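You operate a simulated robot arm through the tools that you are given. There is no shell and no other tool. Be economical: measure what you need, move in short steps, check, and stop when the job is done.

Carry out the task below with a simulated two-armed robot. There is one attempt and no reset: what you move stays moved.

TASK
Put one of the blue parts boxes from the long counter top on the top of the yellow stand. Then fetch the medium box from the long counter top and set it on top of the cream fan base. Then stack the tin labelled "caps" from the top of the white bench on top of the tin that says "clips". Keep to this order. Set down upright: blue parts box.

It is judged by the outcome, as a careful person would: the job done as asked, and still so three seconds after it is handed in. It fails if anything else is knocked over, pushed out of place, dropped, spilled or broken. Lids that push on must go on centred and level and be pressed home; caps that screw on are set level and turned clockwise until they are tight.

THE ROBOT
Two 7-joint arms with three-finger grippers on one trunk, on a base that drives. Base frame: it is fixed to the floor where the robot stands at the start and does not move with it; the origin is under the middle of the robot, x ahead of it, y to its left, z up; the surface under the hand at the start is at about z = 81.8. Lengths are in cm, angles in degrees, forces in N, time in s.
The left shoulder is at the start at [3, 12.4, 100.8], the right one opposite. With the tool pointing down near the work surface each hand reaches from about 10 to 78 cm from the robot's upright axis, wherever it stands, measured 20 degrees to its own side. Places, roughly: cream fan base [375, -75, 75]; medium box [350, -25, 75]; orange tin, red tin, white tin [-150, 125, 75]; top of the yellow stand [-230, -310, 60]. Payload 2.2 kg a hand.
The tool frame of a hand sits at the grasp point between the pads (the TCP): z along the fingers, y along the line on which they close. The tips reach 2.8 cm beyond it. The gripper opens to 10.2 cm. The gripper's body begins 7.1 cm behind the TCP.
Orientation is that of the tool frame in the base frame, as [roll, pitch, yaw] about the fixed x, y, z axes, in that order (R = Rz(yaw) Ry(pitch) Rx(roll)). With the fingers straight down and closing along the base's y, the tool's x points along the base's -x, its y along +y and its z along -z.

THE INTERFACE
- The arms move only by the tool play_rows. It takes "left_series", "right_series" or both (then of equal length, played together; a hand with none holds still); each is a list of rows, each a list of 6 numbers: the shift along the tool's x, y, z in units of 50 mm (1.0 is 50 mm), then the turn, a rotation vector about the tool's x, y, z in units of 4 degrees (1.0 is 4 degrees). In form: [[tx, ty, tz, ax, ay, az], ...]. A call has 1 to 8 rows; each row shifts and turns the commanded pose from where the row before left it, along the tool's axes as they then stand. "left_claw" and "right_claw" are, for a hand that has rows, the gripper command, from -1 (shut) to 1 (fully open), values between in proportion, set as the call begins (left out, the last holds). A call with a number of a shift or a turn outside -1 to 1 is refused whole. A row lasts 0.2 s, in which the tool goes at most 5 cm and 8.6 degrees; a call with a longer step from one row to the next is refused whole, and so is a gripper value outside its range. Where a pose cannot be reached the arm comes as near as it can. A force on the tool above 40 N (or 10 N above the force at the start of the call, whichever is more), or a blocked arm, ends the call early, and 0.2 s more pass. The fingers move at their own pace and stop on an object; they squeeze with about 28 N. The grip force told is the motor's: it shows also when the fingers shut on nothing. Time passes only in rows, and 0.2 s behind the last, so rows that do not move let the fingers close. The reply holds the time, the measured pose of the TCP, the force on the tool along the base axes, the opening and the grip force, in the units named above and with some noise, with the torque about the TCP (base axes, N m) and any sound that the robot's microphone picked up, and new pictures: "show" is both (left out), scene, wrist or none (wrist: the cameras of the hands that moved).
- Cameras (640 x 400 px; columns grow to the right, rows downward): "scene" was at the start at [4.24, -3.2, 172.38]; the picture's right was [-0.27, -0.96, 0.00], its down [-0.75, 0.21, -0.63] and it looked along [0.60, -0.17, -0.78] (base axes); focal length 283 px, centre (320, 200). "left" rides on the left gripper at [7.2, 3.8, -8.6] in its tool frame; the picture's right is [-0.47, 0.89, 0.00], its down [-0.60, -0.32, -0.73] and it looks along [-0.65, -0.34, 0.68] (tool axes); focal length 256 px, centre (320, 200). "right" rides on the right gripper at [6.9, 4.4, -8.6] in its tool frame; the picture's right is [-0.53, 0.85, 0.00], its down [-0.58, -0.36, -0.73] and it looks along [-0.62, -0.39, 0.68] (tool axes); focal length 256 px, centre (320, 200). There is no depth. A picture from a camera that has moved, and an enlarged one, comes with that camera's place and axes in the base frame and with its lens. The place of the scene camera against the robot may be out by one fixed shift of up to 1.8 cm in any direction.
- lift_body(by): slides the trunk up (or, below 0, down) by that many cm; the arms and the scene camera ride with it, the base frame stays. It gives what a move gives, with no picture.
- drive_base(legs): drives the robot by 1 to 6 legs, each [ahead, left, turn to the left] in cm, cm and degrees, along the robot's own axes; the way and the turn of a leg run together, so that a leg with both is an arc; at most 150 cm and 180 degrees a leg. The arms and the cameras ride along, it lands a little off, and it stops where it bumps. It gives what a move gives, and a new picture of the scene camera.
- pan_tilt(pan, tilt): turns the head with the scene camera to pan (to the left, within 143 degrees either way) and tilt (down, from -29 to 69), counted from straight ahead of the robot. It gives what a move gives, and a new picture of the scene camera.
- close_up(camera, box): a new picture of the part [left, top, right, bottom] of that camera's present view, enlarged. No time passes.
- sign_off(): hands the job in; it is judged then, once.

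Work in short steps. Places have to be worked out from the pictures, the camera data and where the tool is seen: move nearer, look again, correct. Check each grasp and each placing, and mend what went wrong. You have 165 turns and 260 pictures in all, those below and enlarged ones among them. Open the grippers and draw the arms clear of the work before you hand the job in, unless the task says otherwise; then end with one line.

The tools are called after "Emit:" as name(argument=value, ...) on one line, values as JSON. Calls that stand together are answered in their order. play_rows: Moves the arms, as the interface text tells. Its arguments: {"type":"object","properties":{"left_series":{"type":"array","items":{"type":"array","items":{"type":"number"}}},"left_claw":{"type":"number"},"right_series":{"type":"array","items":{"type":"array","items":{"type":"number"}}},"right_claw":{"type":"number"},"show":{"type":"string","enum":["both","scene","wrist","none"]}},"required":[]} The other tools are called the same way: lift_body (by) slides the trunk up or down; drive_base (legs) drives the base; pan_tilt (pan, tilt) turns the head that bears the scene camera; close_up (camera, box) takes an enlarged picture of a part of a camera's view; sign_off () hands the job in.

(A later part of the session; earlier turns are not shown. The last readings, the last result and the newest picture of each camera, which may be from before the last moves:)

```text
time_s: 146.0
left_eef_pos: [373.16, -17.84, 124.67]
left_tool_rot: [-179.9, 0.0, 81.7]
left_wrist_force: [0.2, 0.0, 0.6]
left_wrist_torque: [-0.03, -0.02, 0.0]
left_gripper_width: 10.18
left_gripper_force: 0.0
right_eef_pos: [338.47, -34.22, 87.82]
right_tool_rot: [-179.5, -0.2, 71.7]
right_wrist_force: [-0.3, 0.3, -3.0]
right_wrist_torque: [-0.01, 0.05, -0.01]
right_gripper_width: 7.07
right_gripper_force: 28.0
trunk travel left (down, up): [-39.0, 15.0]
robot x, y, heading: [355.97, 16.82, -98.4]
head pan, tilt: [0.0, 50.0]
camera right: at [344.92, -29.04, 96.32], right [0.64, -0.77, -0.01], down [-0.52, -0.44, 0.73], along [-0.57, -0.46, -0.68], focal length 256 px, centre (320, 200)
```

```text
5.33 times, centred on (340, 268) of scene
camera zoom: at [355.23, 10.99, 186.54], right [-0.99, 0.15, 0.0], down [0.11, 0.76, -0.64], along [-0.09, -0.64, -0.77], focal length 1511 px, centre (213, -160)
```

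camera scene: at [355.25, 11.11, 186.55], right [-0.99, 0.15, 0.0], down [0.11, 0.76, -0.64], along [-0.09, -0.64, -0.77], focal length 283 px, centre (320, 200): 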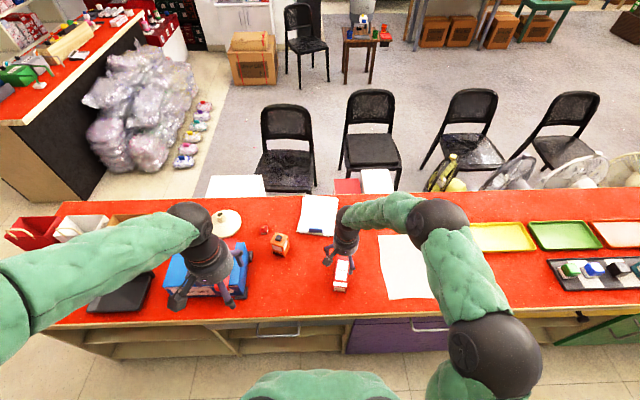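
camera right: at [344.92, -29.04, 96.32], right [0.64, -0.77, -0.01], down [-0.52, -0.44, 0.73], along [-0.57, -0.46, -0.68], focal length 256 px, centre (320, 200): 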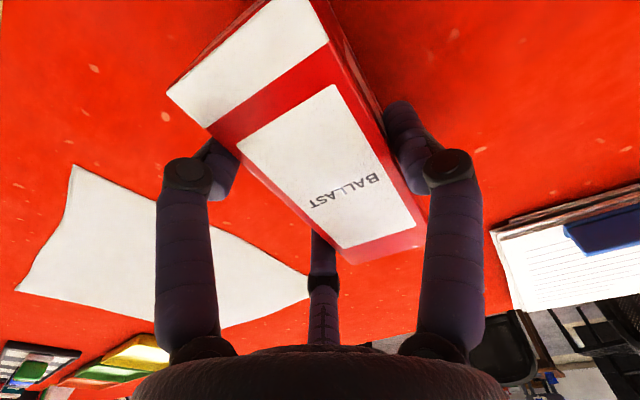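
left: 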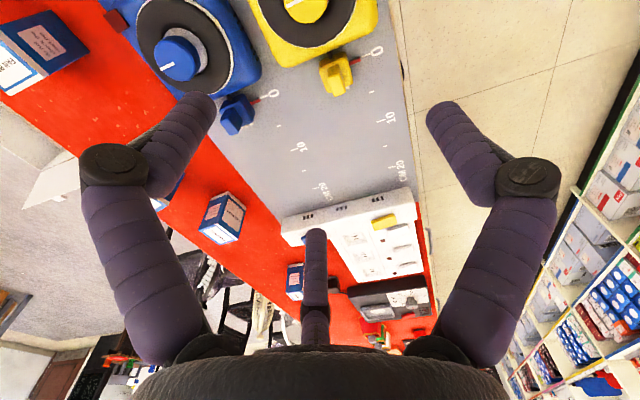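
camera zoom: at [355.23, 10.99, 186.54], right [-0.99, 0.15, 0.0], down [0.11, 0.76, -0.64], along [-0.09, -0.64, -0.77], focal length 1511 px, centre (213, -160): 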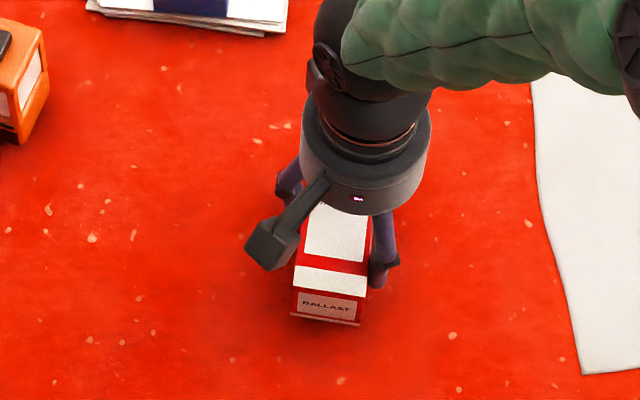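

The box came up with the hand (about 3 N). I'll raise it well clear, then reposition the base so the fan base is in reach from this aisle.

Emit:
play_rows(right_series=[[0, 0, -0.6, 0, 0, 0], [0, 0, -0.9, 0, 0, 0], [0, 0, -0.9, 0, 0, 0], [0, 0, -0.9, 0, 0, 0], [0, 0, -0.9, 0, 0, 0], [0, 0, -0.9, 0, 0, 0], [0, 0, 0, 0, 0, 0]], show="none")

Emit:
drive_base(legs=[[6, 50, 0]])

```text
time_s: 147.6
left_eef_pos: [373.21, -17.93, 124.62]
left_tool_rot: [180.0, -0.1, 81.6]
left_wrist_force: [0.3, -0.7, -0.7]
left_wrist_torque: [0.03, -0.03, -0.03]
left_gripper_width: 10.22
left_gripper_force: 0.1
right_eef_pos: [338.64, -34.35, 113.47]
right_tool_rot: [-179.5, -0.2, 71.7]
right_wrist_force: [-0.1, -1.4, -3.7]
right_wrist_torque: [0.02, 0.04, 0.01]
right_gripper_width: 7.03
right_gripper_force: 28.2
trunk travel left (down, up): [-39.0, 15.0]
robot x, y, heading: [356.16, 16.96, -98.5]
head pan, tilt: [0.0, 50.0]
```

```text
time_s: 150.5
left_eef_pos: [421.93, -31.09, 124.78]
left_tool_rot: [-180.0, -0.2, 81.6]
left_wrist_force: [-0.9, 0.1, -0.9]
left_wrist_torque: [0.0, 0.01, 0.04]
left_gripper_width: 10.22
left_gripper_force: 0.1
right_eef_pos: [387.2, -47.59, 113.35]
right_tool_rot: [-179.5, -0.1, 71.7]
right_wrist_force: [-0.8, -0.4, -3.5]
right_wrist_torque: [0.02, 0.04, 0.0]
right_gripper_width: 7.02
right_gripper_force: 28.3
trunk travel left (down, up): [-39.0, 15.0]
robot x, y, heading: [404.45, 3.85, -98.3]
head pan, tilt: [0.0, 50.0]
camera scene: at [403.89, -2.24, 186.54], right [-0.99, 0.15, 0.0], down [0.11, 0.76, -0.64], along [-0.09, -0.64, -0.77], focal length 283 px, centre (320, 200)
```

scene: 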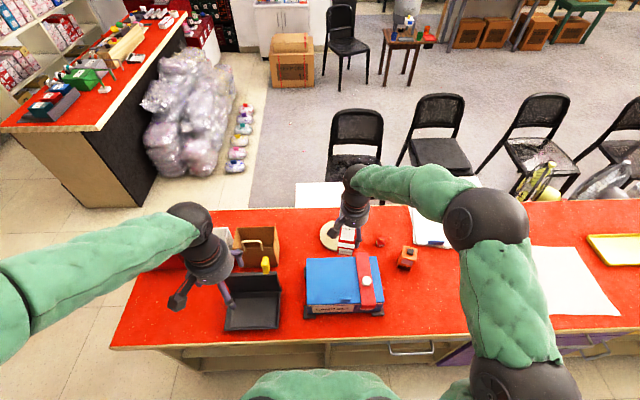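

The hand is now about 20 cm short of the fan base. I'll zoom in with scene and wrist cameras to locate its neck.

Emit:
close_up(camera="scene", box=[290, 190, 400, 280])

Emit:
close_up(camera="right", box=[0, 0, 640, 400])

Emit:
close_up(camera="left", box=[0, 0, 640, 400])

```text
4.44 times, centred on (345, 235) of scene
camera zoom: at [403.89, -2.24, 186.54], right [-0.99, 0.15, 0.0], down [0.11, 0.76, -0.64], along [-0.09, -0.64, -0.77], focal length 1259 px, centre (209, 44)
```

zoom: 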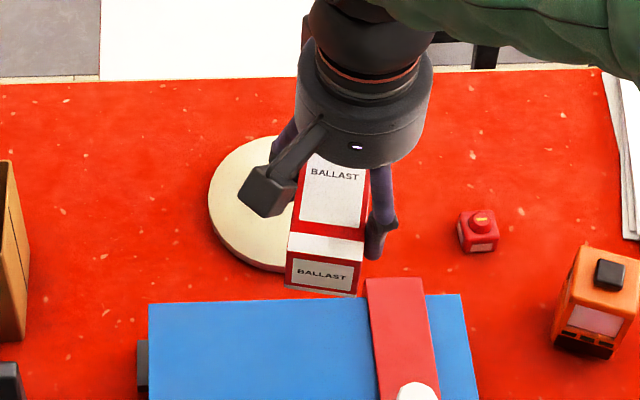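

```text
1.00 times, centred on (320, 200) of right (not enlarged: the box is as wide or as high as the picture)
camera zoom: at [393.74, -42.45, 121.92], right [0.63, -0.77, -0.01], down [-0.52, -0.44, 0.73], along [-0.57, -0.46, -0.68], focal length 256 px, centre (320, 200)
```

zoom: 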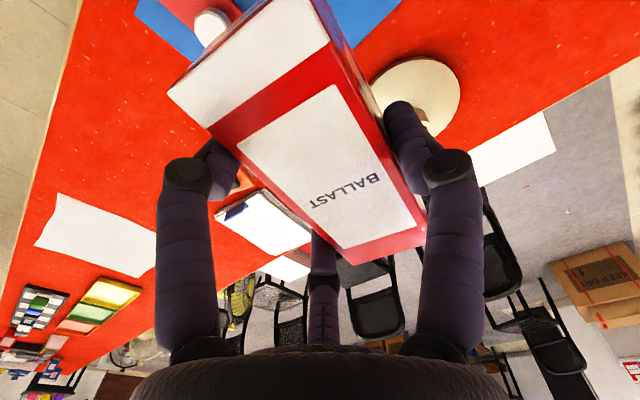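

```text
1.00 times, centred on (320, 200) of left (not enlarged: the box is as wide or as high as the picture)
camera zoom: at [426.65, -24.68, 133.34], right [0.81, -0.59, 0.0], down [-0.4, -0.55, 0.73], along [-0.43, -0.59, -0.68], focal length 256 px, centre (320, 200)
```

zoom: 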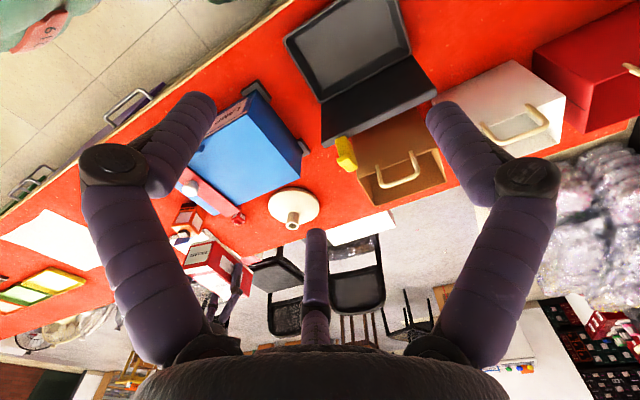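

Emit:
close_up(camera="left", box=[245, 170, 345, 240])

```text
5.71 times, centred on (295, 205) of left
camera zoom: at [426.65, -24.68, 133.34], right [0.81, -0.59, 0.0], down [-0.4, -0.55, 0.73], along [-0.43, -0.59, -0.68], focal length 1463 px, centre (463, 171)
```

zoom: 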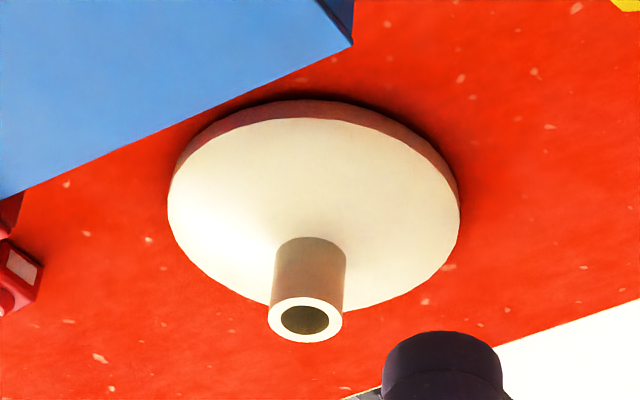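

Emit:
close_up(camera="right", box=[150, 0, 450, 280])

```text
1.43 times, centred on (300, 140) of right
camera zoom: at [393.74, -42.45, 121.92], right [0.63, -0.77, -0.01], down [-0.52, -0.44, 0.73], along [-0.57, -0.46, -0.68], focal length 366 px, centre (349, 286)
```

zoom: 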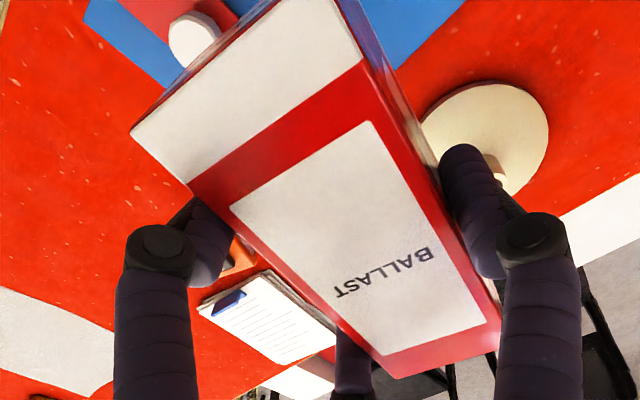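

The neck top is at about (386.7, -66.2, z≈90) with a ring about 3.7 cm across. The box's centre sits at tool (0.5, 1.0) from the TCP. I'll move so the box centre is over the neck and down to z≈100, then check.

Emit:
play_rows(right_series=[[-0.918, 0.22, 0, 0, 0, 0], [-0.918, 0.22, 0, 0, 0, 0], [-0.918, 0.22, 0, 0, 0, 0], [-0.918, 0.22, 0, 0, 0, 0], [0, 0, 0.8, 0, 0, 0], [0, 0, 0.8, 0, 0, 0], [0, 0, 0.8, 0, 0, 0], [0, 0, 0, 0, 0, 0]], show="wrist")

Emit:
close_up(camera="scene", box=[290, 180, 400, 270])

Emit:
close_up(camera="left", box=[220, 150, 340, 250])

```text
time_s: 152.3
left_eef_pos: [421.76, -31.17, 124.77]
left_tool_rot: [-179.9, 0.0, 81.6]
left_wrist_force: [-0.1, 1.2, 0.3]
left_wrist_torque: [-0.03, 0.0, 0.03]
left_gripper_width: 10.19
left_gripper_force: 0.1
right_eef_pos: [385.49, -66.32, 101.46]
right_tool_rot: [-179.6, -0.1, 71.7]
right_wrist_force: [-1.0, 0.4, -3.8]
right_wrist_torque: [0.01, 0.04, -0.03]
right_gripper_width: 7.02
right_gripper_force: 27.9
trunk travel left (down, up): [-39.0, 15.0]
robot x, y, heading: [404.67, 3.89, -98.1]
head pan, tilt: [0.0, 50.0]
camera right: at [391.98, -61.22, 109.91], right [0.63, -0.77, -0.01], down [-0.52, -0.44, 0.73], along [-0.57, -0.46, -0.68], focal length 256 px, centre (320, 200)
```

right: 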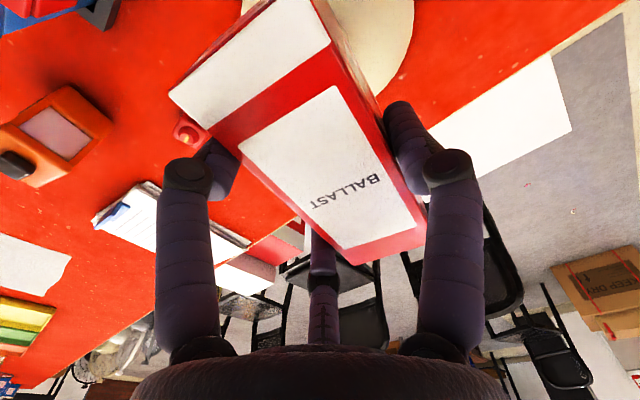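

```text
4.44 times, centred on (345, 225) of scene
camera zoom: at [403.84, -2.16, 186.55], right [-0.99, 0.15, 0.0], down [0.11, 0.76, -0.64], along [-0.09, -0.64, -0.77], focal length 1259 px, centre (209, 89)
```

zoom: 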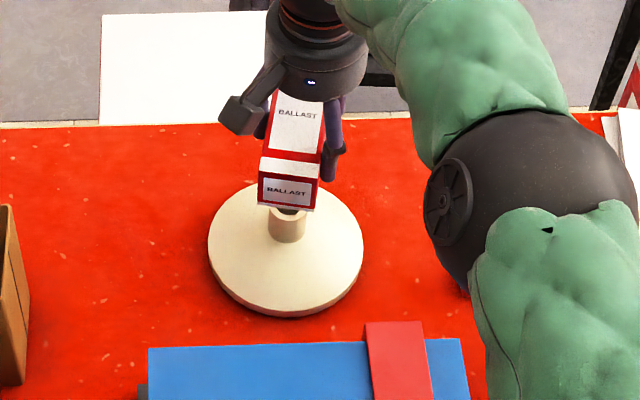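

```text
4.00 times, centred on (280, 200) of left
camera zoom: at [426.61, -24.62, 133.37], right [0.81, -0.59, 0.0], down [-0.4, -0.55, 0.73], along [-0.43, -0.59, -0.68], focal length 1024 px, centre (480, 200)
```

zoom: 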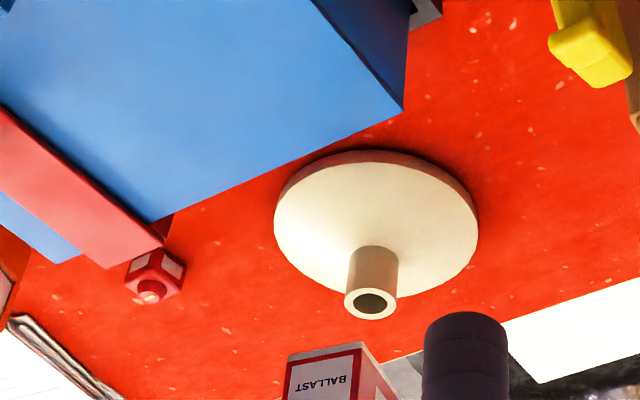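

Both cameras agree the box centre is over the neck. I'll lower most of the way, then finish in small steps.

Emit:
play_rows(right_series=[[0, 0, 0.5, 0, 0, 0], [0, 0, 0.5, 0, 0, 0], [0, 0, 0.1, 0, 0, 0], [0, 0, 0.06, 0, 0, 0], [0, 0, 0.06, 0, 0, 0], [0, 0, 0, 0, 0, 0]], show="none")

Emit:
close_up(camera="scene", box=[300, 190, 380, 255])

Emit:
close_up(camera="left", box=[220, 170, 340, 250])

```text
time_s: 153.7
left_eef_pos: [421.68, -31.11, 124.79]
left_tool_rot: [-179.9, -0.1, 81.7]
left_wrist_force: [0.2, 0.5, -1.0]
left_wrist_torque: [0.0, 0.01, 0.0]
left_gripper_width: 10.19
left_gripper_force: 0.0
right_eef_pos: [385.39, -66.26, 95.14]
right_tool_rot: [-179.4, -0.2, 71.7]
right_wrist_force: [0.3, -0.3, -2.9]
right_wrist_torque: [0.01, 0.08, 0.0]
right_gripper_width: 6.99
right_gripper_force: 27.7
trunk travel left (down, up): [-39.0, 15.0]
robot x, y, heading: [404.45, 3.39, -98.7]
head pan, tilt: [0.0, 50.0]
```

```text
6.15 times, centred on (340, 222) of scene
camera zoom: at [403.83, -2.25, 186.54], right [-0.99, 0.15, 0.0], down [0.11, 0.76, -0.64], along [-0.09, -0.64, -0.77], focal length 1743 px, centre (197, 62)
```

zoom: 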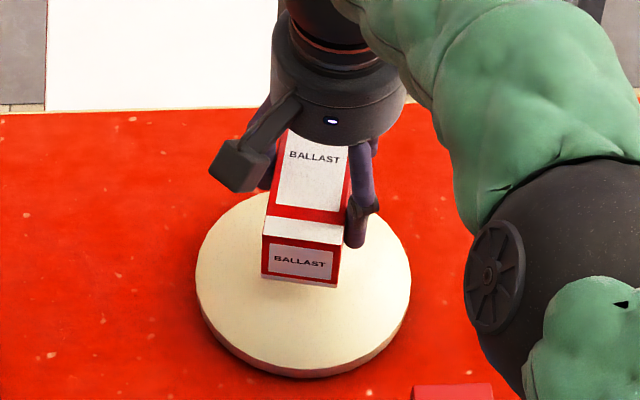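

```text
5.00 times, centred on (280, 210) of left
camera zoom: at [426.6, -24.68, 133.35], right [0.81, -0.59, 0.0], down [-0.4, -0.55, 0.73], along [-0.43, -0.59, -0.68], focal length 1280 px, centre (520, 150)
```

zoom: 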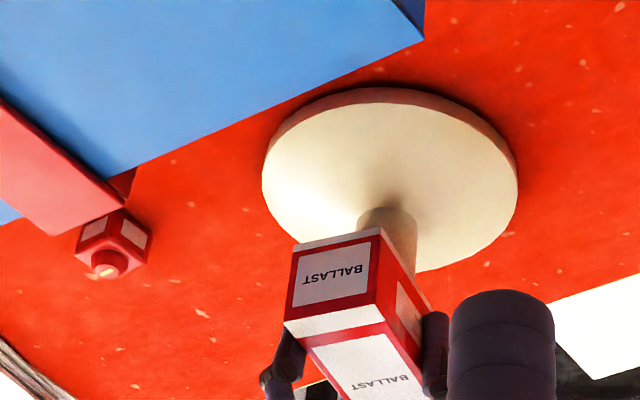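

Comparing box end and fan base in the same images, the box sits about 0.9 cm too far past the neck. I'll correct by 0.85 cm toward the robot and lower to contact.

Emit:
play_rows(right_series=[[0.17, 0.04, 0, 0, 0, 0], [0, 0, 0.05, 0, 0, 0], [0, 0, 0.05, 0, 0, 0], [0, 0, 0, 0, 0, 0]], show="none")

Emit:
close_up(camera="left", box=[220, 170, 340, 250])

```text
time_s: 154.7
left_eef_pos: [421.66, -31.17, 124.69]
left_tool_rot: [-180.0, -0.1, 81.6]
left_wrist_force: [-0.4, 0.0, 0.4]
left_wrist_torque: [-0.02, 0.01, 0.01]
left_gripper_width: 10.19
left_gripper_force: 0.1
right_eef_pos: [386.01, -65.58, 94.68]
right_tool_rot: [-179.4, -0.1, 71.7]
right_wrist_force: [0.6, -0.8, -3.9]
right_wrist_torque: [0.05, 0.05, -0.04]
right_gripper_width: 7.04
right_gripper_force: 28.5
trunk travel left (down, up): [-39.0, 15.0]
robot x, y, heading: [404.93, 3.35, -98.3]
head pan, tilt: [0.0, 50.0]
```

```text
5.00 times, centred on (280, 210) of left
camera zoom: at [426.61, -24.69, 133.35], right [0.81, -0.59, 0.0], down [-0.4, -0.55, 0.73], along [-0.43, -0.59, -0.68], focal length 1280 px, centre (520, 150)
```

zoom: 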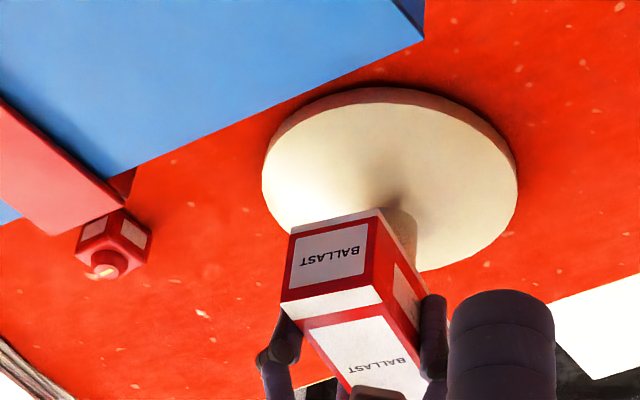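

Alignment is now within about half a centimetre. Lowering in 2.5 mm steps to contact.

Emit:
play_rows(right_series=[[0.06, 0.02, 0.05, 0, 0, 0], [0, 0, 0.05, 0, 0, 0], [0, 0, 0, 0, 0, 0]], show="none")

```text
time_s: 155.5
left_eef_pos: [421.69, -31.16, 124.68]
left_tool_rot: [-180.0, -0.1, 81.5]
left_wrist_force: [0.4, -0.7, -0.3]
left_wrist_torque: [0.0, 0.01, -0.03]
left_gripper_width: 10.19
left_gripper_force: 0.1
right_eef_pos: [386.11, -65.28, 94.3]
right_tool_rot: [-179.4, -0.1, 71.7]
right_wrist_force: [0.1, -1.0, -3.9]
right_wrist_torque: [0.0, 0.04, -0.02]
right_gripper_width: 7.02
right_gripper_force: 28.4
trunk travel left (down, up): [-39.0, 15.0]
robot x, y, heading: [404.77, 3.73, -98.3]
head pan, tilt: [0.0, 50.0]
```

Emit:
play_rows(right_series=[[0, 0, 0.05, 0, 0, 0], [0, 0, 0.05, 0, 0, 0], [0, 0, 0, 0, 0, 0]], show="none")

```text
time_s: 156.3
left_eef_pos: [421.74, -30.87, 124.87]
left_tool_rot: [-180.0, 0.0, 81.5]
left_wrist_force: [-1.0, -0.5, -0.3]
left_wrist_torque: [0.0, 0.0, 0.01]
left_gripper_width: 10.23
left_gripper_force: 0.1
right_eef_pos: [386.13, -65.31, 94.14]
right_tool_rot: [-179.5, 0.2, 71.5]
right_wrist_force: [0.6, 4.1, 16.7]
right_wrist_torque: [0.12, -0.44, 0.08]
right_gripper_width: 7.03
right_gripper_force: 27.9
trunk travel left (down, up): [-39.0, 15.0]
robot x, y, heading: [404.63, 3.46, -98.4]
head pan, tilt: [0.0, 50.0]
```

Contact (about 20 N) with the reaction close under the box's middle. A quick look before releasing.

Emit:
close_up(camera="left", box=[220, 170, 340, 250])

Emit:
close_up(camera="scene", box=[300, 190, 380, 255])

```text
5.00 times, centred on (280, 210) of left
camera zoom: at [426.66, -24.46, 133.41], right [0.81, -0.59, 0.0], down [-0.4, -0.55, 0.73], along [-0.43, -0.59, -0.68], focal length 1280 px, centre (520, 150)
```

zoom: 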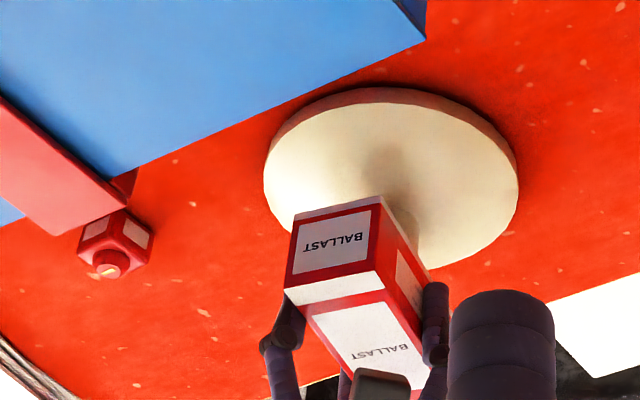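

```text
6.15 times, centred on (340, 222) of scene
camera zoom: at [403.9, -1.93, 186.57], right [-0.99, 0.15, 0.0], down [0.11, 0.76, -0.64], along [-0.09, -0.64, -0.77], focal length 1743 px, centre (197, 62)
```

zoom: 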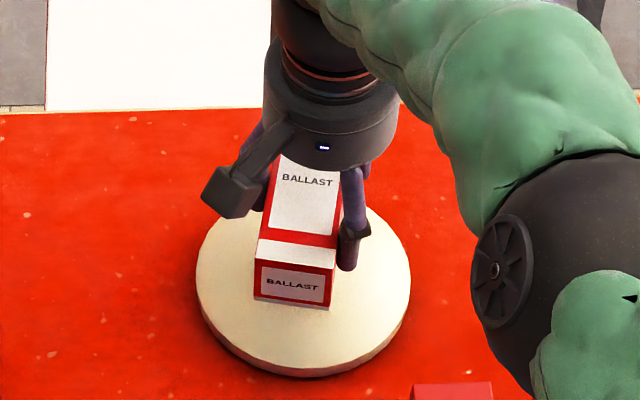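

Both views put the box centre within about 0.5 cm of the neck axis. I'll ease the pressure slightly and open the gripper.

Emit:
play_rows(right_series=[[0, 0, -0.02, 0, 0, 0], [0, 0, 0, 0, 0, 0]], show="none")

Emit:
play_rows(right_series=[[0, 0, 0, 0, 0, 0], [0, 0, 0, 0, 0, 0], [0, 0, 0, 0, 0, 0]], right_claw=1, show="wrist")

Emit:
close_up(camera="left", box=[220, 170, 340, 250])

```text
time_s: 156.9
left_eef_pos: [421.76, -30.98, 124.75]
left_tool_rot: [-180.0, 0.0, 81.7]
left_wrist_force: [0.2, -0.4, 0.4]
left_wrist_torque: [0.01, 0.01, 0.0]
left_gripper_width: 10.2
left_gripper_force: 0.0
right_eef_pos: [386.23, -65.3, 94.17]
right_tool_rot: [-179.6, 0.2, 71.6]
right_wrist_force: [-0.9, -2.3, 19.7]
right_wrist_torque: [-0.15, -0.5, -0.06]
right_gripper_width: 7.02
right_gripper_force: 28.0
trunk travel left (down, up): [-39.0, 15.0]
robot x, y, heading: [404.33, 3.65, -98.5]
head pan, tilt: [0.0, 50.0]
```

```text
time_s: 157.7
left_eef_pos: [421.77, -31.1, 124.7]
left_tool_rot: [-179.9, 0.1, 81.5]
left_wrist_force: [0.4, 0.7, -1.1]
left_wrist_torque: [0.02, 0.02, 0.0]
left_gripper_width: 10.2
left_gripper_force: 0.1
right_eef_pos: [386.27, -65.15, 93.75]
right_tool_rot: [-179.4, -0.3, 71.6]
right_wrist_force: [0.3, -0.2, -1.1]
right_wrist_torque: [0.0, 0.0, 0.0]
right_gripper_width: 10.2
right_gripper_force: 0.1
trunk travel left (down, up): [-39.0, 15.0]
robot x, y, heading: [404.78, 3.54, -98.3]
head pan, tilt: [0.0, 50.0]
camera right: at [392.65, -60.11, 102.31], right [0.63, -0.77, -0.01], down [-0.52, -0.44, 0.73], along [-0.57, -0.46, -0.68], focal length 256 px, centre (320, 200)
```

right: 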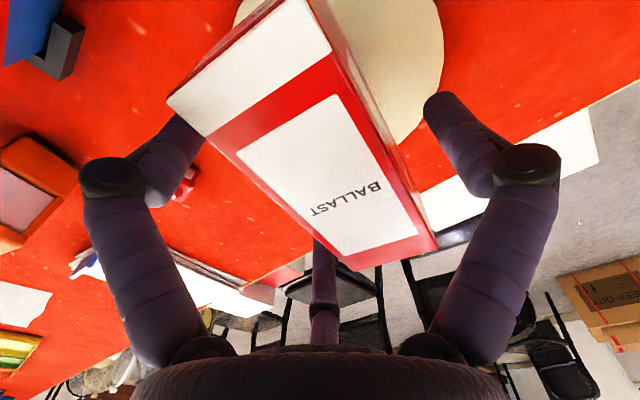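

```text
5.00 times, centred on (280, 210) of left
camera zoom: at [426.61, -24.67, 133.35], right [0.81, -0.59, 0.0], down [-0.4, -0.55, 0.73], along [-0.43, -0.59, -0.68], focal length 1280 px, centre (520, 150)
```

zoom: 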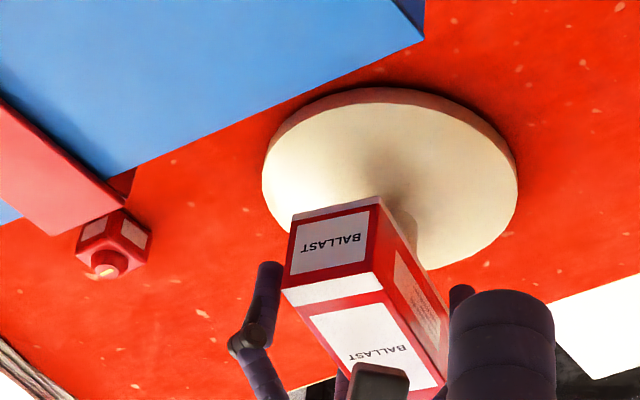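

The box is balanced and released. I'll lift the hand straight up slowly.

Emit:
play_rows(right_series=[[0, 0, -0.2, 0, 0, 0], [0, 0, -0.3, 0, 0, 0], [0, 0, -0.5, 0, 0, 0], [0, 0, -0.7, 0, 0, 0], [0, 0, -0.9, 0, 0, 0], [0, 0, -0.9, 0, 0, 0], [0, 0, 0, 0, 0, 0]], show="none")

Emit:
close_up(camera="left", box=[220, 150, 340, 250])

Emit:
close_up(camera="scene", box=[290, 180, 400, 270])

```text
time_s: 159.3
left_eef_pos: [421.66, -31.22, 124.64]
left_tool_rot: [179.9, 0.0, 81.5]
left_wrist_force: [-0.4, 0.0, -0.3]
left_wrist_torque: [0.0, 0.02, -0.03]
left_gripper_width: 10.22
left_gripper_force: 0.1
right_eef_pos: [386.35, -65.29, 111.28]
right_tool_rot: [-179.4, -0.3, 71.8]
right_wrist_force: [-0.2, 0.2, -0.4]
right_wrist_torque: [0.02, 0.0, -0.03]
right_gripper_width: 10.18
right_gripper_force: 0.0
trunk travel left (down, up): [-39.0, 15.0]
robot x, y, heading: [404.09, 3.73, -98.3]
head pan, tilt: [0.0, 50.0]
```

```text
4.00 times, centred on (280, 200) of left
camera zoom: at [426.6, -24.72, 133.34], right [0.81, -0.59, 0.0], down [-0.4, -0.55, 0.73], along [-0.43, -0.59, -0.68], focal length 1024 px, centre (480, 200)
```

zoom: 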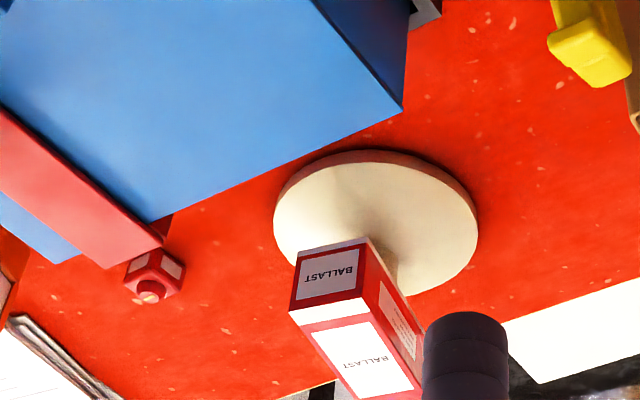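

```text
4.44 times, centred on (345, 225) of scene
camera zoom: at [403.82, -2.29, 186.53], right [-0.99, 0.15, 0.0], down [0.11, 0.76, -0.64], along [-0.09, -0.64, -0.77], focal length 1259 px, centre (209, 89)
```

zoom: 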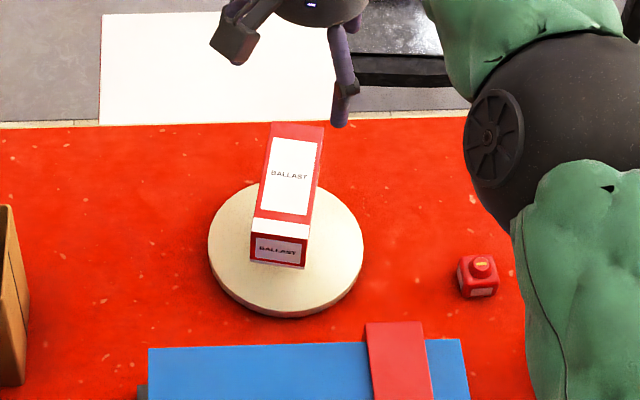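

The box rests level on the fan base's neck. I'll retract the right arm and strafe back along the aisle toward the white bench.

Emit:
play_rows(right_series=[[0.9, -0.1, -0.3, 0, 0, 0], [0.9, -0.1, -0.3, 0, 0, 0], [0.9, -0.1, 0, 0, 0, 0], [0.9, -0.1, 0, 0, 0, 0], [0.9, -0.1, 0, 0, 0, 0], [0.9, -0.1, 0, 0, 0, 0], [0.9, -0.1, 0, 0, 0, 0], [0, 0, 0, 0, 0, 0]], show="none")

Emit:
drive_base(legs=[[-4, -60, 0]])

Emit:
pan_tilt(pan=-80, tilt=30)

```text
time_s: 161.1
left_eef_pos: [421.7, -31.26, 124.64]
left_tool_rot: [-179.9, -0.2, 81.6]
left_wrist_force: [0.6, -0.7, 0.7]
left_wrist_torque: [0.04, 0.0, 0.0]
left_gripper_width: 10.19
left_gripper_force: 0.0
right_eef_pos: [393.01, -34.33, 114.26]
right_tool_rot: [-179.5, -0.2, 71.7]
right_wrist_force: [-0.5, 0.4, -0.8]
right_wrist_torque: [0.01, -0.01, 0.03]
right_gripper_width: 10.19
right_gripper_force: 0.0
trunk travel left (down, up): [-39.0, 15.0]
robot x, y, heading: [404.65, 3.44, -98.6]
head pan, tilt: [0.0, 50.0]
```

```text
time_s: 164.5
left_eef_pos: [362.73, -18.41, 124.78]
left_tool_rot: [180.0, 0.0, 81.3]
left_wrist_force: [-0.1, 0.1, 0.4]
left_wrist_torque: [0.0, 0.01, 0.03]
left_gripper_width: 10.2
left_gripper_force: 0.0
right_eef_pos: [334.0, -21.45, 114.26]
right_tool_rot: [-179.5, -0.1, 71.4]
right_wrist_force: [0.4, -0.7, -0.9]
right_wrist_torque: [0.01, 0.01, 0.01]
right_gripper_width: 10.22
right_gripper_force: 0.0
trunk travel left (down, up): [-39.0, 15.0]
robot x, y, heading: [345.73, 16.66, -98.3]
head pan, tilt: [0.0, 50.0]
camera scene: at [344.91, 10.6, 186.54], right [-0.99, 0.15, 0.0], down [0.11, 0.76, -0.64], along [-0.1, -0.64, -0.77], focal length 283 px, centre (320, 200)
```

scene: 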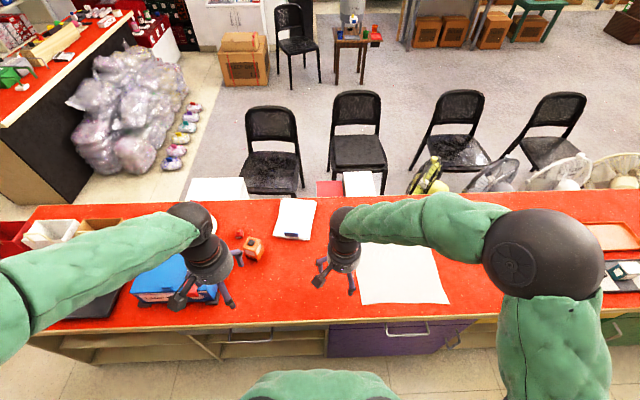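

```text
time_s: 166.1
left_eef_pos: [362.7, -18.28, 124.65]
left_tool_rot: [-180.0, 0.0, 81.4]
left_wrist_force: [0.8, 0.9, 0.6]
left_wrist_torque: [0.03, -0.01, 0.01]
left_gripper_width: 10.19
left_gripper_force: 0.1
right_eef_pos: [334.2, -21.59, 114.38]
right_tool_rot: [-179.5, -0.1, 71.5]
right_wrist_force: [0.1, 0.0, -0.3]
right_wrist_torque: [0.03, 0.0, -0.01]
right_gripper_width: 10.21
right_gripper_force: 0.0
trunk travel left (down, up): [-39.0, 15.0]
robot x, y, heading: [345.61, 16.74, -98.2]
head pan, tilt: [-80.0, 30.0]
camera scene: at [337.05, 17.97, 189.49], right [-0.03, 1.0, 0.0], down [0.5, 0.01, -0.87], along [-0.87, -0.02, -0.5], focal length 283 px, centre (320, 200)
```

scene: 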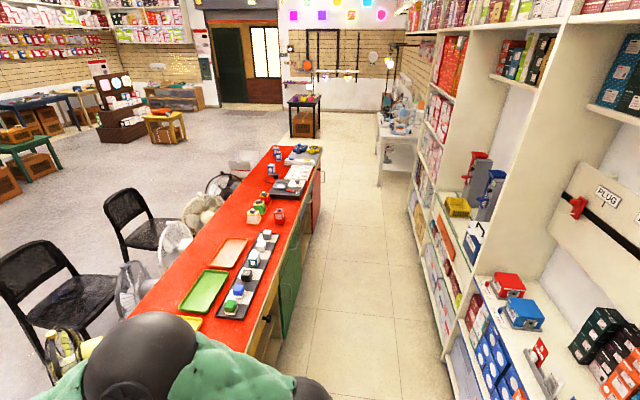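

The aisle is clear all the way. I'll strafe down it, round the counter's near end, and turn toward the white bench on the left.

Emit:
drive_base(legs=[[0, -150, 0], [0, -150, 0], [0, -35, 0], [70, -65, 0], [0, 0, -172]])

Emit:
pan_tilt(pan=20, tilt=35)

```text
time_s: 194.0
left_eef_pos: [-80.19, 41.59, 124.85]
left_tool_rot: [-180.0, 0.0, -92.5]
left_wrist_force: [-0.9, -0.7, 0.3]
left_wrist_torque: [0.01, -0.01, 0.01]
left_gripper_width: 10.18
left_gripper_force: 0.1
right_eef_pos: [-51.86, 47.88, 114.34]
right_tool_rot: [-179.5, -0.2, -102.5]
right_wrist_force: [-0.1, 0.6, 0.0]
right_wrist_torque: [-0.04, -0.04, 0.0]
right_gripper_width: 10.21
right_gripper_force: 0.1
trunk travel left (down, up): [-39.0, 15.0]
robot x, y, heading: [-59.63, 8.98, 87.6]
head pan, tilt: [-80.0, 30.0]
camera scene: at [-50.73, 5.9, 189.49], right [0.13, -0.99, 0.0], down [-0.5, -0.07, -0.87], along [0.86, 0.11, -0.5], focal length 283 px, centre (320, 200)
```

scene: 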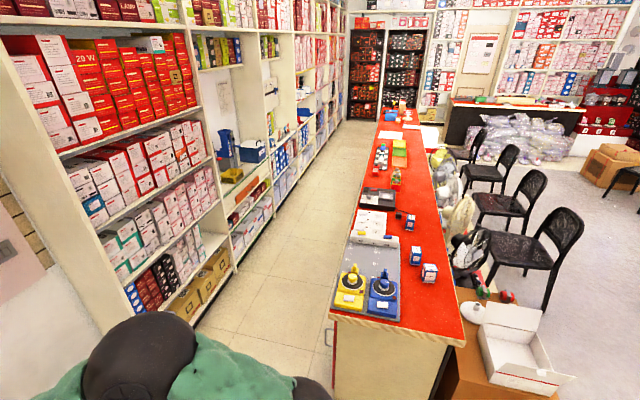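

```text
time_s: 195.8
left_eef_pos: [-80.14, 41.64, 124.74]
left_tool_rot: [-180.0, 0.0, -92.6]
left_wrist_force: [0.6, 0.0, 0.1]
left_wrist_torque: [-0.01, 0.01, -0.01]
left_gripper_width: 10.21
left_gripper_force: 0.1
right_eef_pos: [-51.81, 47.72, 114.32]
right_tool_rot: [-179.5, -0.1, -102.5]
right_wrist_force: [-0.7, -0.4, 0.5]
right_wrist_torque: [0.01, 0.01, 0.0]
right_gripper_width: 10.19
right_gripper_force: 0.0
trunk travel left (down, up): [-39.0, 15.0]
robot x, y, heading: [-59.46, 8.94, 87.7]
head pan, tilt: [20.0, 35.0]
camera scene: at [-62.35, 13.11, 188.71], right [0.95, 0.3, 0.0], down [0.17, -0.55, -0.82], along [-0.25, 0.78, -0.57], focal length 283 px, centre (320, 200)
```

scene: 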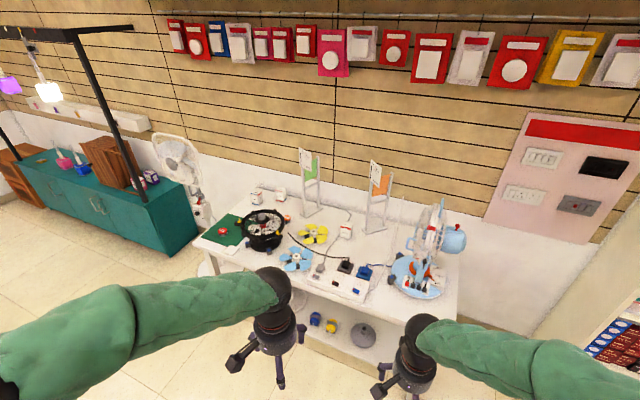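

Emit:
close_up(camera="scene", box=[190, 170, 370, 285])

```text
3.48 times, centred on (280, 228) of scene
camera zoom: at [-62.35, 13.11, 188.71], right [0.95, 0.3, 0.0], down [0.17, -0.55, -0.82], along [-0.25, 0.78, -0.57], focal length 985 px, centre (459, 104)
```

zoom: 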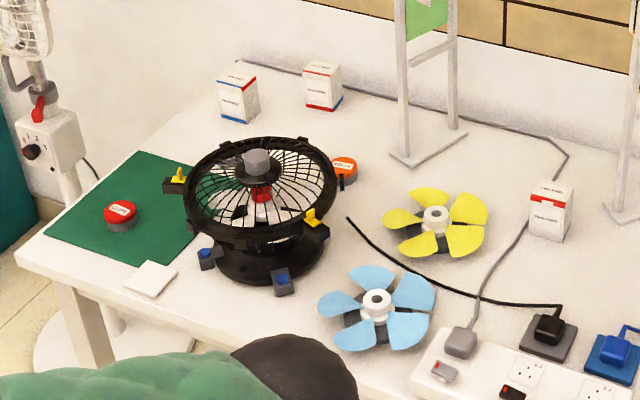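

The red tin is on the green mat (~(-155,116)), the orange one behind the fan (~(-124,137)), and the white one is hidden. I'll move in front of that part of the bench for a better look.

Emit:
drive_base(legs=[[0, 80, 0], [40, 0, -5]])

Emit:
pan_tilt(pan=0, tilt=45)

```text
time_s: 202.2
left_eef_pos: [-154.46, 85.83, 124.65]
left_tool_rot: [-180.0, -0.1, -96.7]
left_wrist_force: [0.2, 0.3, -0.4]
left_wrist_torque: [-0.02, -0.02, -0.04]
left_gripper_width: 10.21
left_gripper_force: 0.0
right_eef_pos: [-125.86, 89.88, 114.38]
right_tool_rot: [-179.4, -0.2, -106.7]
right_wrist_force: [0.3, -0.5, -0.8]
right_wrist_torque: [0.02, -0.02, 0.04]
right_gripper_width: 10.2
right_gripper_force: 0.0
trunk travel left (down, up): [-39.0, 15.0]
robot x, y, heading: [-136.39, 51.27, 83.1]
head pan, tilt: [20.0, 35.0]
camera scene: at [-138.81, 56.11, 188.71], right [0.97, 0.23, 0.0], down [0.13, -0.56, -0.82], along [-0.19, 0.8, -0.57], focal length 283 px, centre (320, 200)
```

scene: 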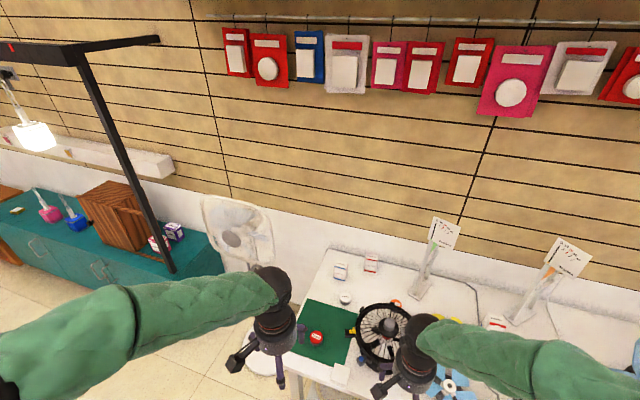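

```text
time_s: 203.0
left_eef_pos: [-154.45, 85.77, 124.72]
left_tool_rot: [-180.0, 0.0, -96.8]
left_wrist_force: [-0.1, 1.1, 0.7]
left_wrist_torque: [0.02, -0.03, -0.01]
left_gripper_width: 10.23
left_gripper_force: 0.1
right_eef_pos: [-125.88, 89.73, 114.32]
right_tool_rot: [-179.5, -0.1, -106.8]
right_wrist_force: [-0.4, 0.6, 0.0]
right_wrist_torque: [0.01, 0.0, 0.01]
right_gripper_width: 10.18
right_gripper_force: 0.1
trunk travel left (down, up): [-39.0, 15.0]
robot x, y, heading: [-136.51, 51.5, 83.1]
head pan, tilt: [0.0, 45.0]
camera scene: at [-135.86, 55.49, 187.24], right [0.99, -0.12, 0.0], down [-0.08, -0.7, -0.71], along [0.08, 0.7, -0.71], focal length 283 px, centre (320, 200)
```

scene: 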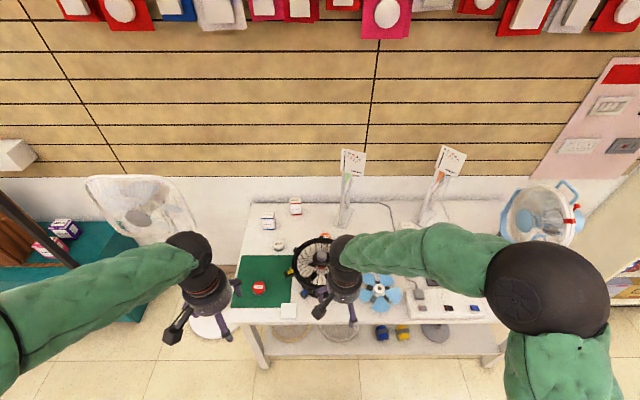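

Emit:
close_up(camera="scene", box=[235, 195, 345, 325])

Emit:
close_up(camera="left", box=[0, 0, 640, 400])

Emit:
close_up(camera="right", box=[0, 0, 640, 400])

```text
3.08 times, centred on (290, 260) of scene
camera zoom: at [-135.86, 55.49, 187.24], right [0.99, -0.12, 0.0], down [-0.08, -0.7, -0.71], along [0.08, 0.7, -0.71], focal length 872 px, centre (412, 15)
```

zoom: 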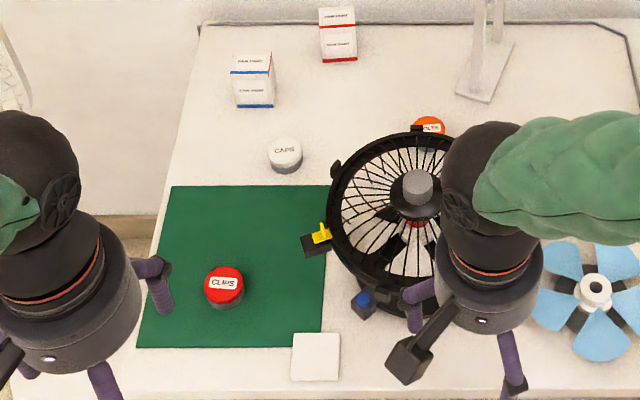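

```text
1.00 times, centred on (320, 200) of left (not enlarged: the box is as wide or as high as the picture)
camera zoom: at [-159.03, 78.94, 133.37], right [-0.82, 0.57, 0.0], down [0.39, 0.56, 0.73], along [0.41, 0.6, -0.68], focal length 256 px, centre (320, 200)
```

zoom: 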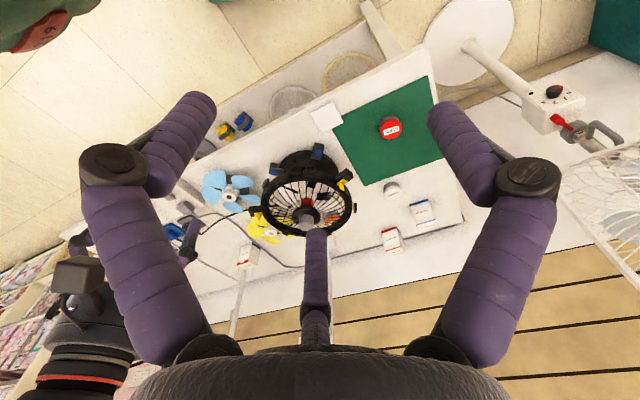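

```text
1.00 times, centred on (320, 200) of right (not enlarged: the box is as wide or as high as the picture)
camera zoom: at [-132.01, 84.45, 122.9], right [-0.66, 0.75, -0.01], down [0.51, 0.45, 0.73], along [0.56, 0.48, -0.68], focal length 256 px, centre (320, 200)
```

zoom: 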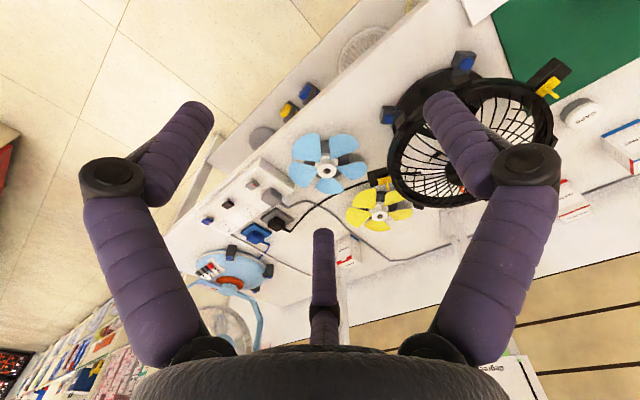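

White = "CAPS" at about (-146, 136.5), red = "CLIPS" at about (-154.5, 116, top z 78.8), orange = "BOLTS". I'll edge 15 cm closer so the left hand can reach the caps tin.

Emit:
drive_base(legs=[[15, 0, 0]])

Emit:
pan_tilt(pan=10, tilt=52)

```text
time_s: 204.3
left_eef_pos: [-152.65, 100.73, 124.7]
left_tool_rot: [-180.0, -0.1, -96.8]
left_wrist_force: [-0.2, 0.4, -1.0]
left_wrist_torque: [-0.02, -0.02, -0.02]
left_gripper_width: 10.19
left_gripper_force: 0.0
right_eef_pos: [-124.1, 104.72, 114.24]
right_tool_rot: [-179.5, -0.2, -106.7]
right_wrist_force: [0.3, 0.6, 0.3]
right_wrist_torque: [-0.02, 0.01, 0.03]
right_gripper_width: 10.21
right_gripper_force: 0.0
trunk travel left (down, up): [-39.0, 15.0]
robot x, y, heading: [-134.44, 66.29, 83.2]
head pan, tilt: [0.0, 45.0]
camera scene: at [-134.09, 70.38, 187.23], right [0.99, -0.12, 0.0], down [-0.08, -0.7, -0.71], along [0.08, 0.7, -0.71], focal length 283 px, centre (320, 200)
```

scene: 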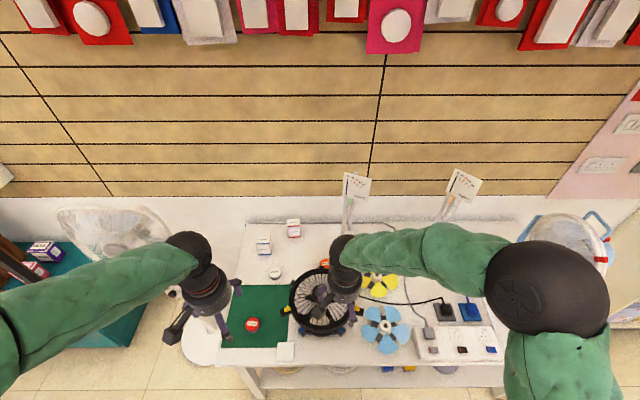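

```text
time_s: 205.1
left_eef_pos: [-152.66, 100.62, 124.81]
left_tool_rot: [-179.9, 0.0, -96.8]
left_wrist_force: [-0.4, -0.1, -0.1]
left_wrist_torque: [-0.03, -0.01, 0.01]
left_gripper_width: 10.19
left_gripper_force: 0.1
right_eef_pos: [-124.12, 104.54, 114.38]
right_tool_rot: [-179.5, -0.2, -106.8]
right_wrist_force: [0.8, 0.0, -0.7]
right_wrist_torque: [-0.01, 0.0, 0.0]
right_gripper_width: 10.19
right_gripper_force: 0.1
trunk travel left (down, up): [-39.0, 15.0]
robot x, y, heading: [-134.92, 66.55, 83.4]
head pan, tilt: [10.0, 52.0]
camera scene: at [-135.48, 69.7, 186.28], right [1.0, 0.06, 0.0], down [0.04, -0.79, -0.62], along [-0.03, 0.61, -0.79], focal length 283 px, centre (320, 200)
```

scene: 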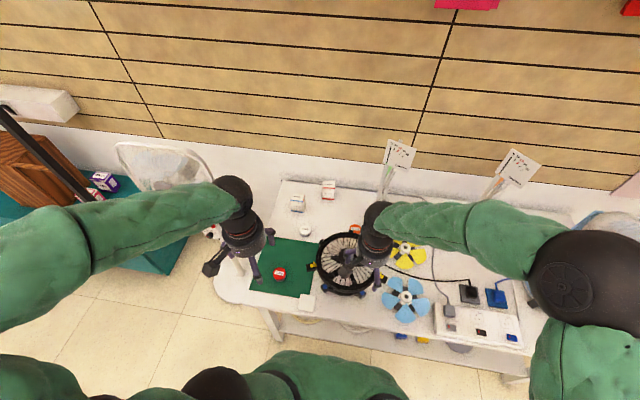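

I'll pull the right hand back and up off the fan, lower the trunk, and send the left hand to a viewing point near the caps tin.

Emit:
play_rows(right_series=[[0.3, 0, -0.9, 0, 0, 0], [0.3, 0, -0.9, 0, 0, 0], [0.9, 0, -0.3, 0, 0, 0], [0.9, 0, -0.3, 0, 0, 0], [0, 0, 0, 0, 0, 0]], show="none")

Emit:
lift_body(by=-14)

Emit:
play_rows(left_series=[[-0.826, -0.057, 0.3, 0, 0, 0], [-0.826, -0.057, 0.3, 0, 0, 0], [-0.826, -0.057, 0.4, 0, 0, 0], [-0.826, -0.057, 0.4, 0, 0, 0], [-0.826, -0.057, 0.5, 0, 0, 0], [-0.826, -0.057, 0.5, 0, 0, 0], [0, 0, 0, 0, 0, 0]], left_claw=1, show="both")

```text
time_s: 206.3
left_eef_pos: [-152.65, 100.72, 124.71]
left_tool_rot: [180.0, -0.1, -96.6]
left_wrist_force: [0.1, 0.5, -0.5]
left_wrist_torque: [-0.02, 0.0, 0.0]
left_gripper_width: 10.21
left_gripper_force: 0.1
right_eef_pos: [-127.62, 93.28, 126.32]
right_tool_rot: [-179.6, -0.2, -106.7]
right_wrist_force: [-0.1, -0.4, -0.1]
right_wrist_torque: [-0.01, 0.01, 0.01]
right_gripper_width: 10.22
right_gripper_force: 0.1
trunk travel left (down, up): [-39.0, 15.0]
robot x, y, heading: [-135.39, 66.11, 83.4]
head pan, tilt: [10.0, 52.0]
```

```text
time_s: 207.9
left_eef_pos: [-152.76, 100.52, 110.72]
left_tool_rot: [179.9, 0.0, -96.8]
left_wrist_force: [-0.1, 0.3, 0.4]
left_wrist_torque: [0.02, 0.01, -0.03]
left_gripper_width: 10.2
left_gripper_force: 0.2
right_eef_pos: [-127.68, 93.14, 112.39]
right_tool_rot: [-179.5, -0.1, -106.7]
right_wrist_force: [0.1, 0.8, 0.1]
right_wrist_torque: [0.02, -0.04, 0.03]
right_gripper_width: 10.19
right_gripper_force: 0.2
trunk travel left (down, up): [-25.0, 29.0]
robot x, y, heading: [-134.78, 66.26, 83.1]
head pan, tilt: [10.0, 52.0]
```

```text
time_s: 209.5
left_eef_pos: [-148.24, 124.9, 98.56]
left_tool_rot: [179.9, 0.0, -96.8]
left_wrist_force: [0.2, 0.4, -0.6]
left_wrist_torque: [0.01, -0.01, 0.02]
left_gripper_width: 10.22
left_gripper_force: 0.0
right_eef_pos: [-127.7, 92.96, 112.45]
right_tool_rot: [-179.4, -0.1, -106.7]
right_wrist_force: [-1.2, 0.1, 0.7]
right_wrist_torque: [0.0, -0.01, 0.01]
right_gripper_width: 10.19
right_gripper_force: 0.0
trunk travel left (down, up): [-25.0, 29.0]
robot x, y, heading: [-134.56, 66.39, 83.0]
head pan, tilt: [10.0, 52.0]
camera scene: at [-135.49, 69.56, 172.28], right [1.0, 0.06, 0.0], down [0.04, -0.79, -0.62], along [-0.04, 0.62, -0.79], focal length 283 px, centre (320, 200)
camera left: at [-152.65, 118.16, 107.31], right [-0.82, 0.57, 0.0], down [0.39, 0.56, 0.73], along [0.41, 0.6, -0.68], focal length 256 px, centre (320, 200)
```

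scene: 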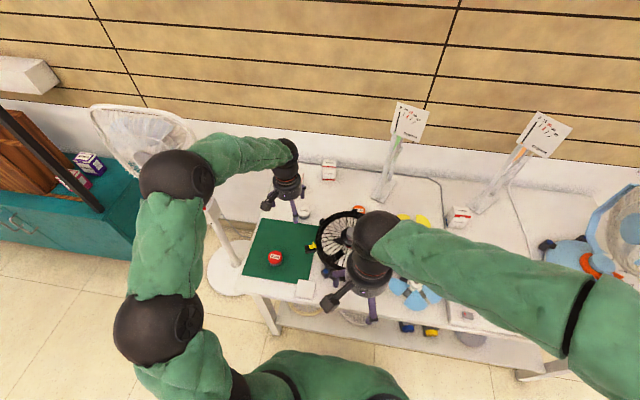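
left: 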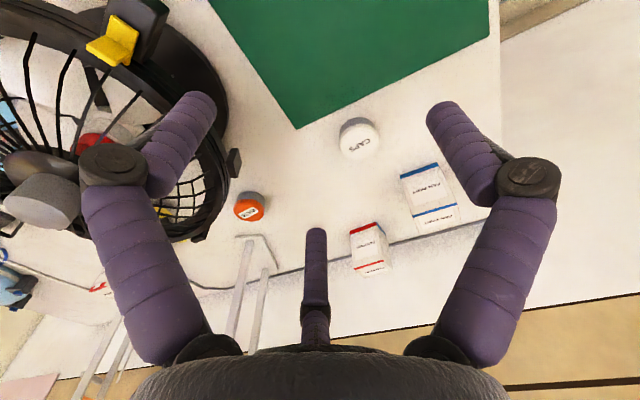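

Emit:
close_up(camera="left", box=[310, 90, 410, 180])

```text
4.44 times, centred on (360, 135) of left
camera zoom: at [-152.65, 118.16, 107.31], right [-0.82, 0.57, 0.0], down [0.39, 0.56, 0.73], along [0.41, 0.6, -0.68], focal length 1138 px, centre (142, 489)
```

zoom: 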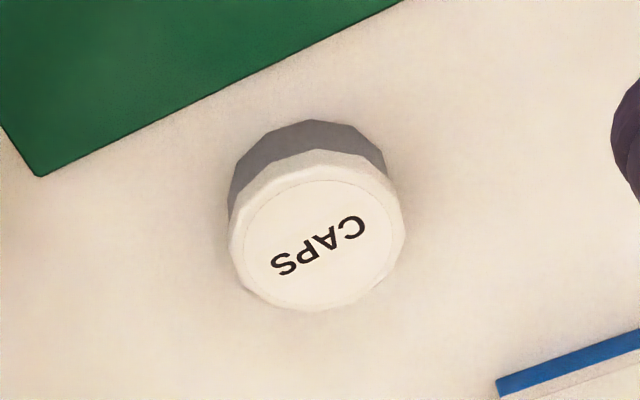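

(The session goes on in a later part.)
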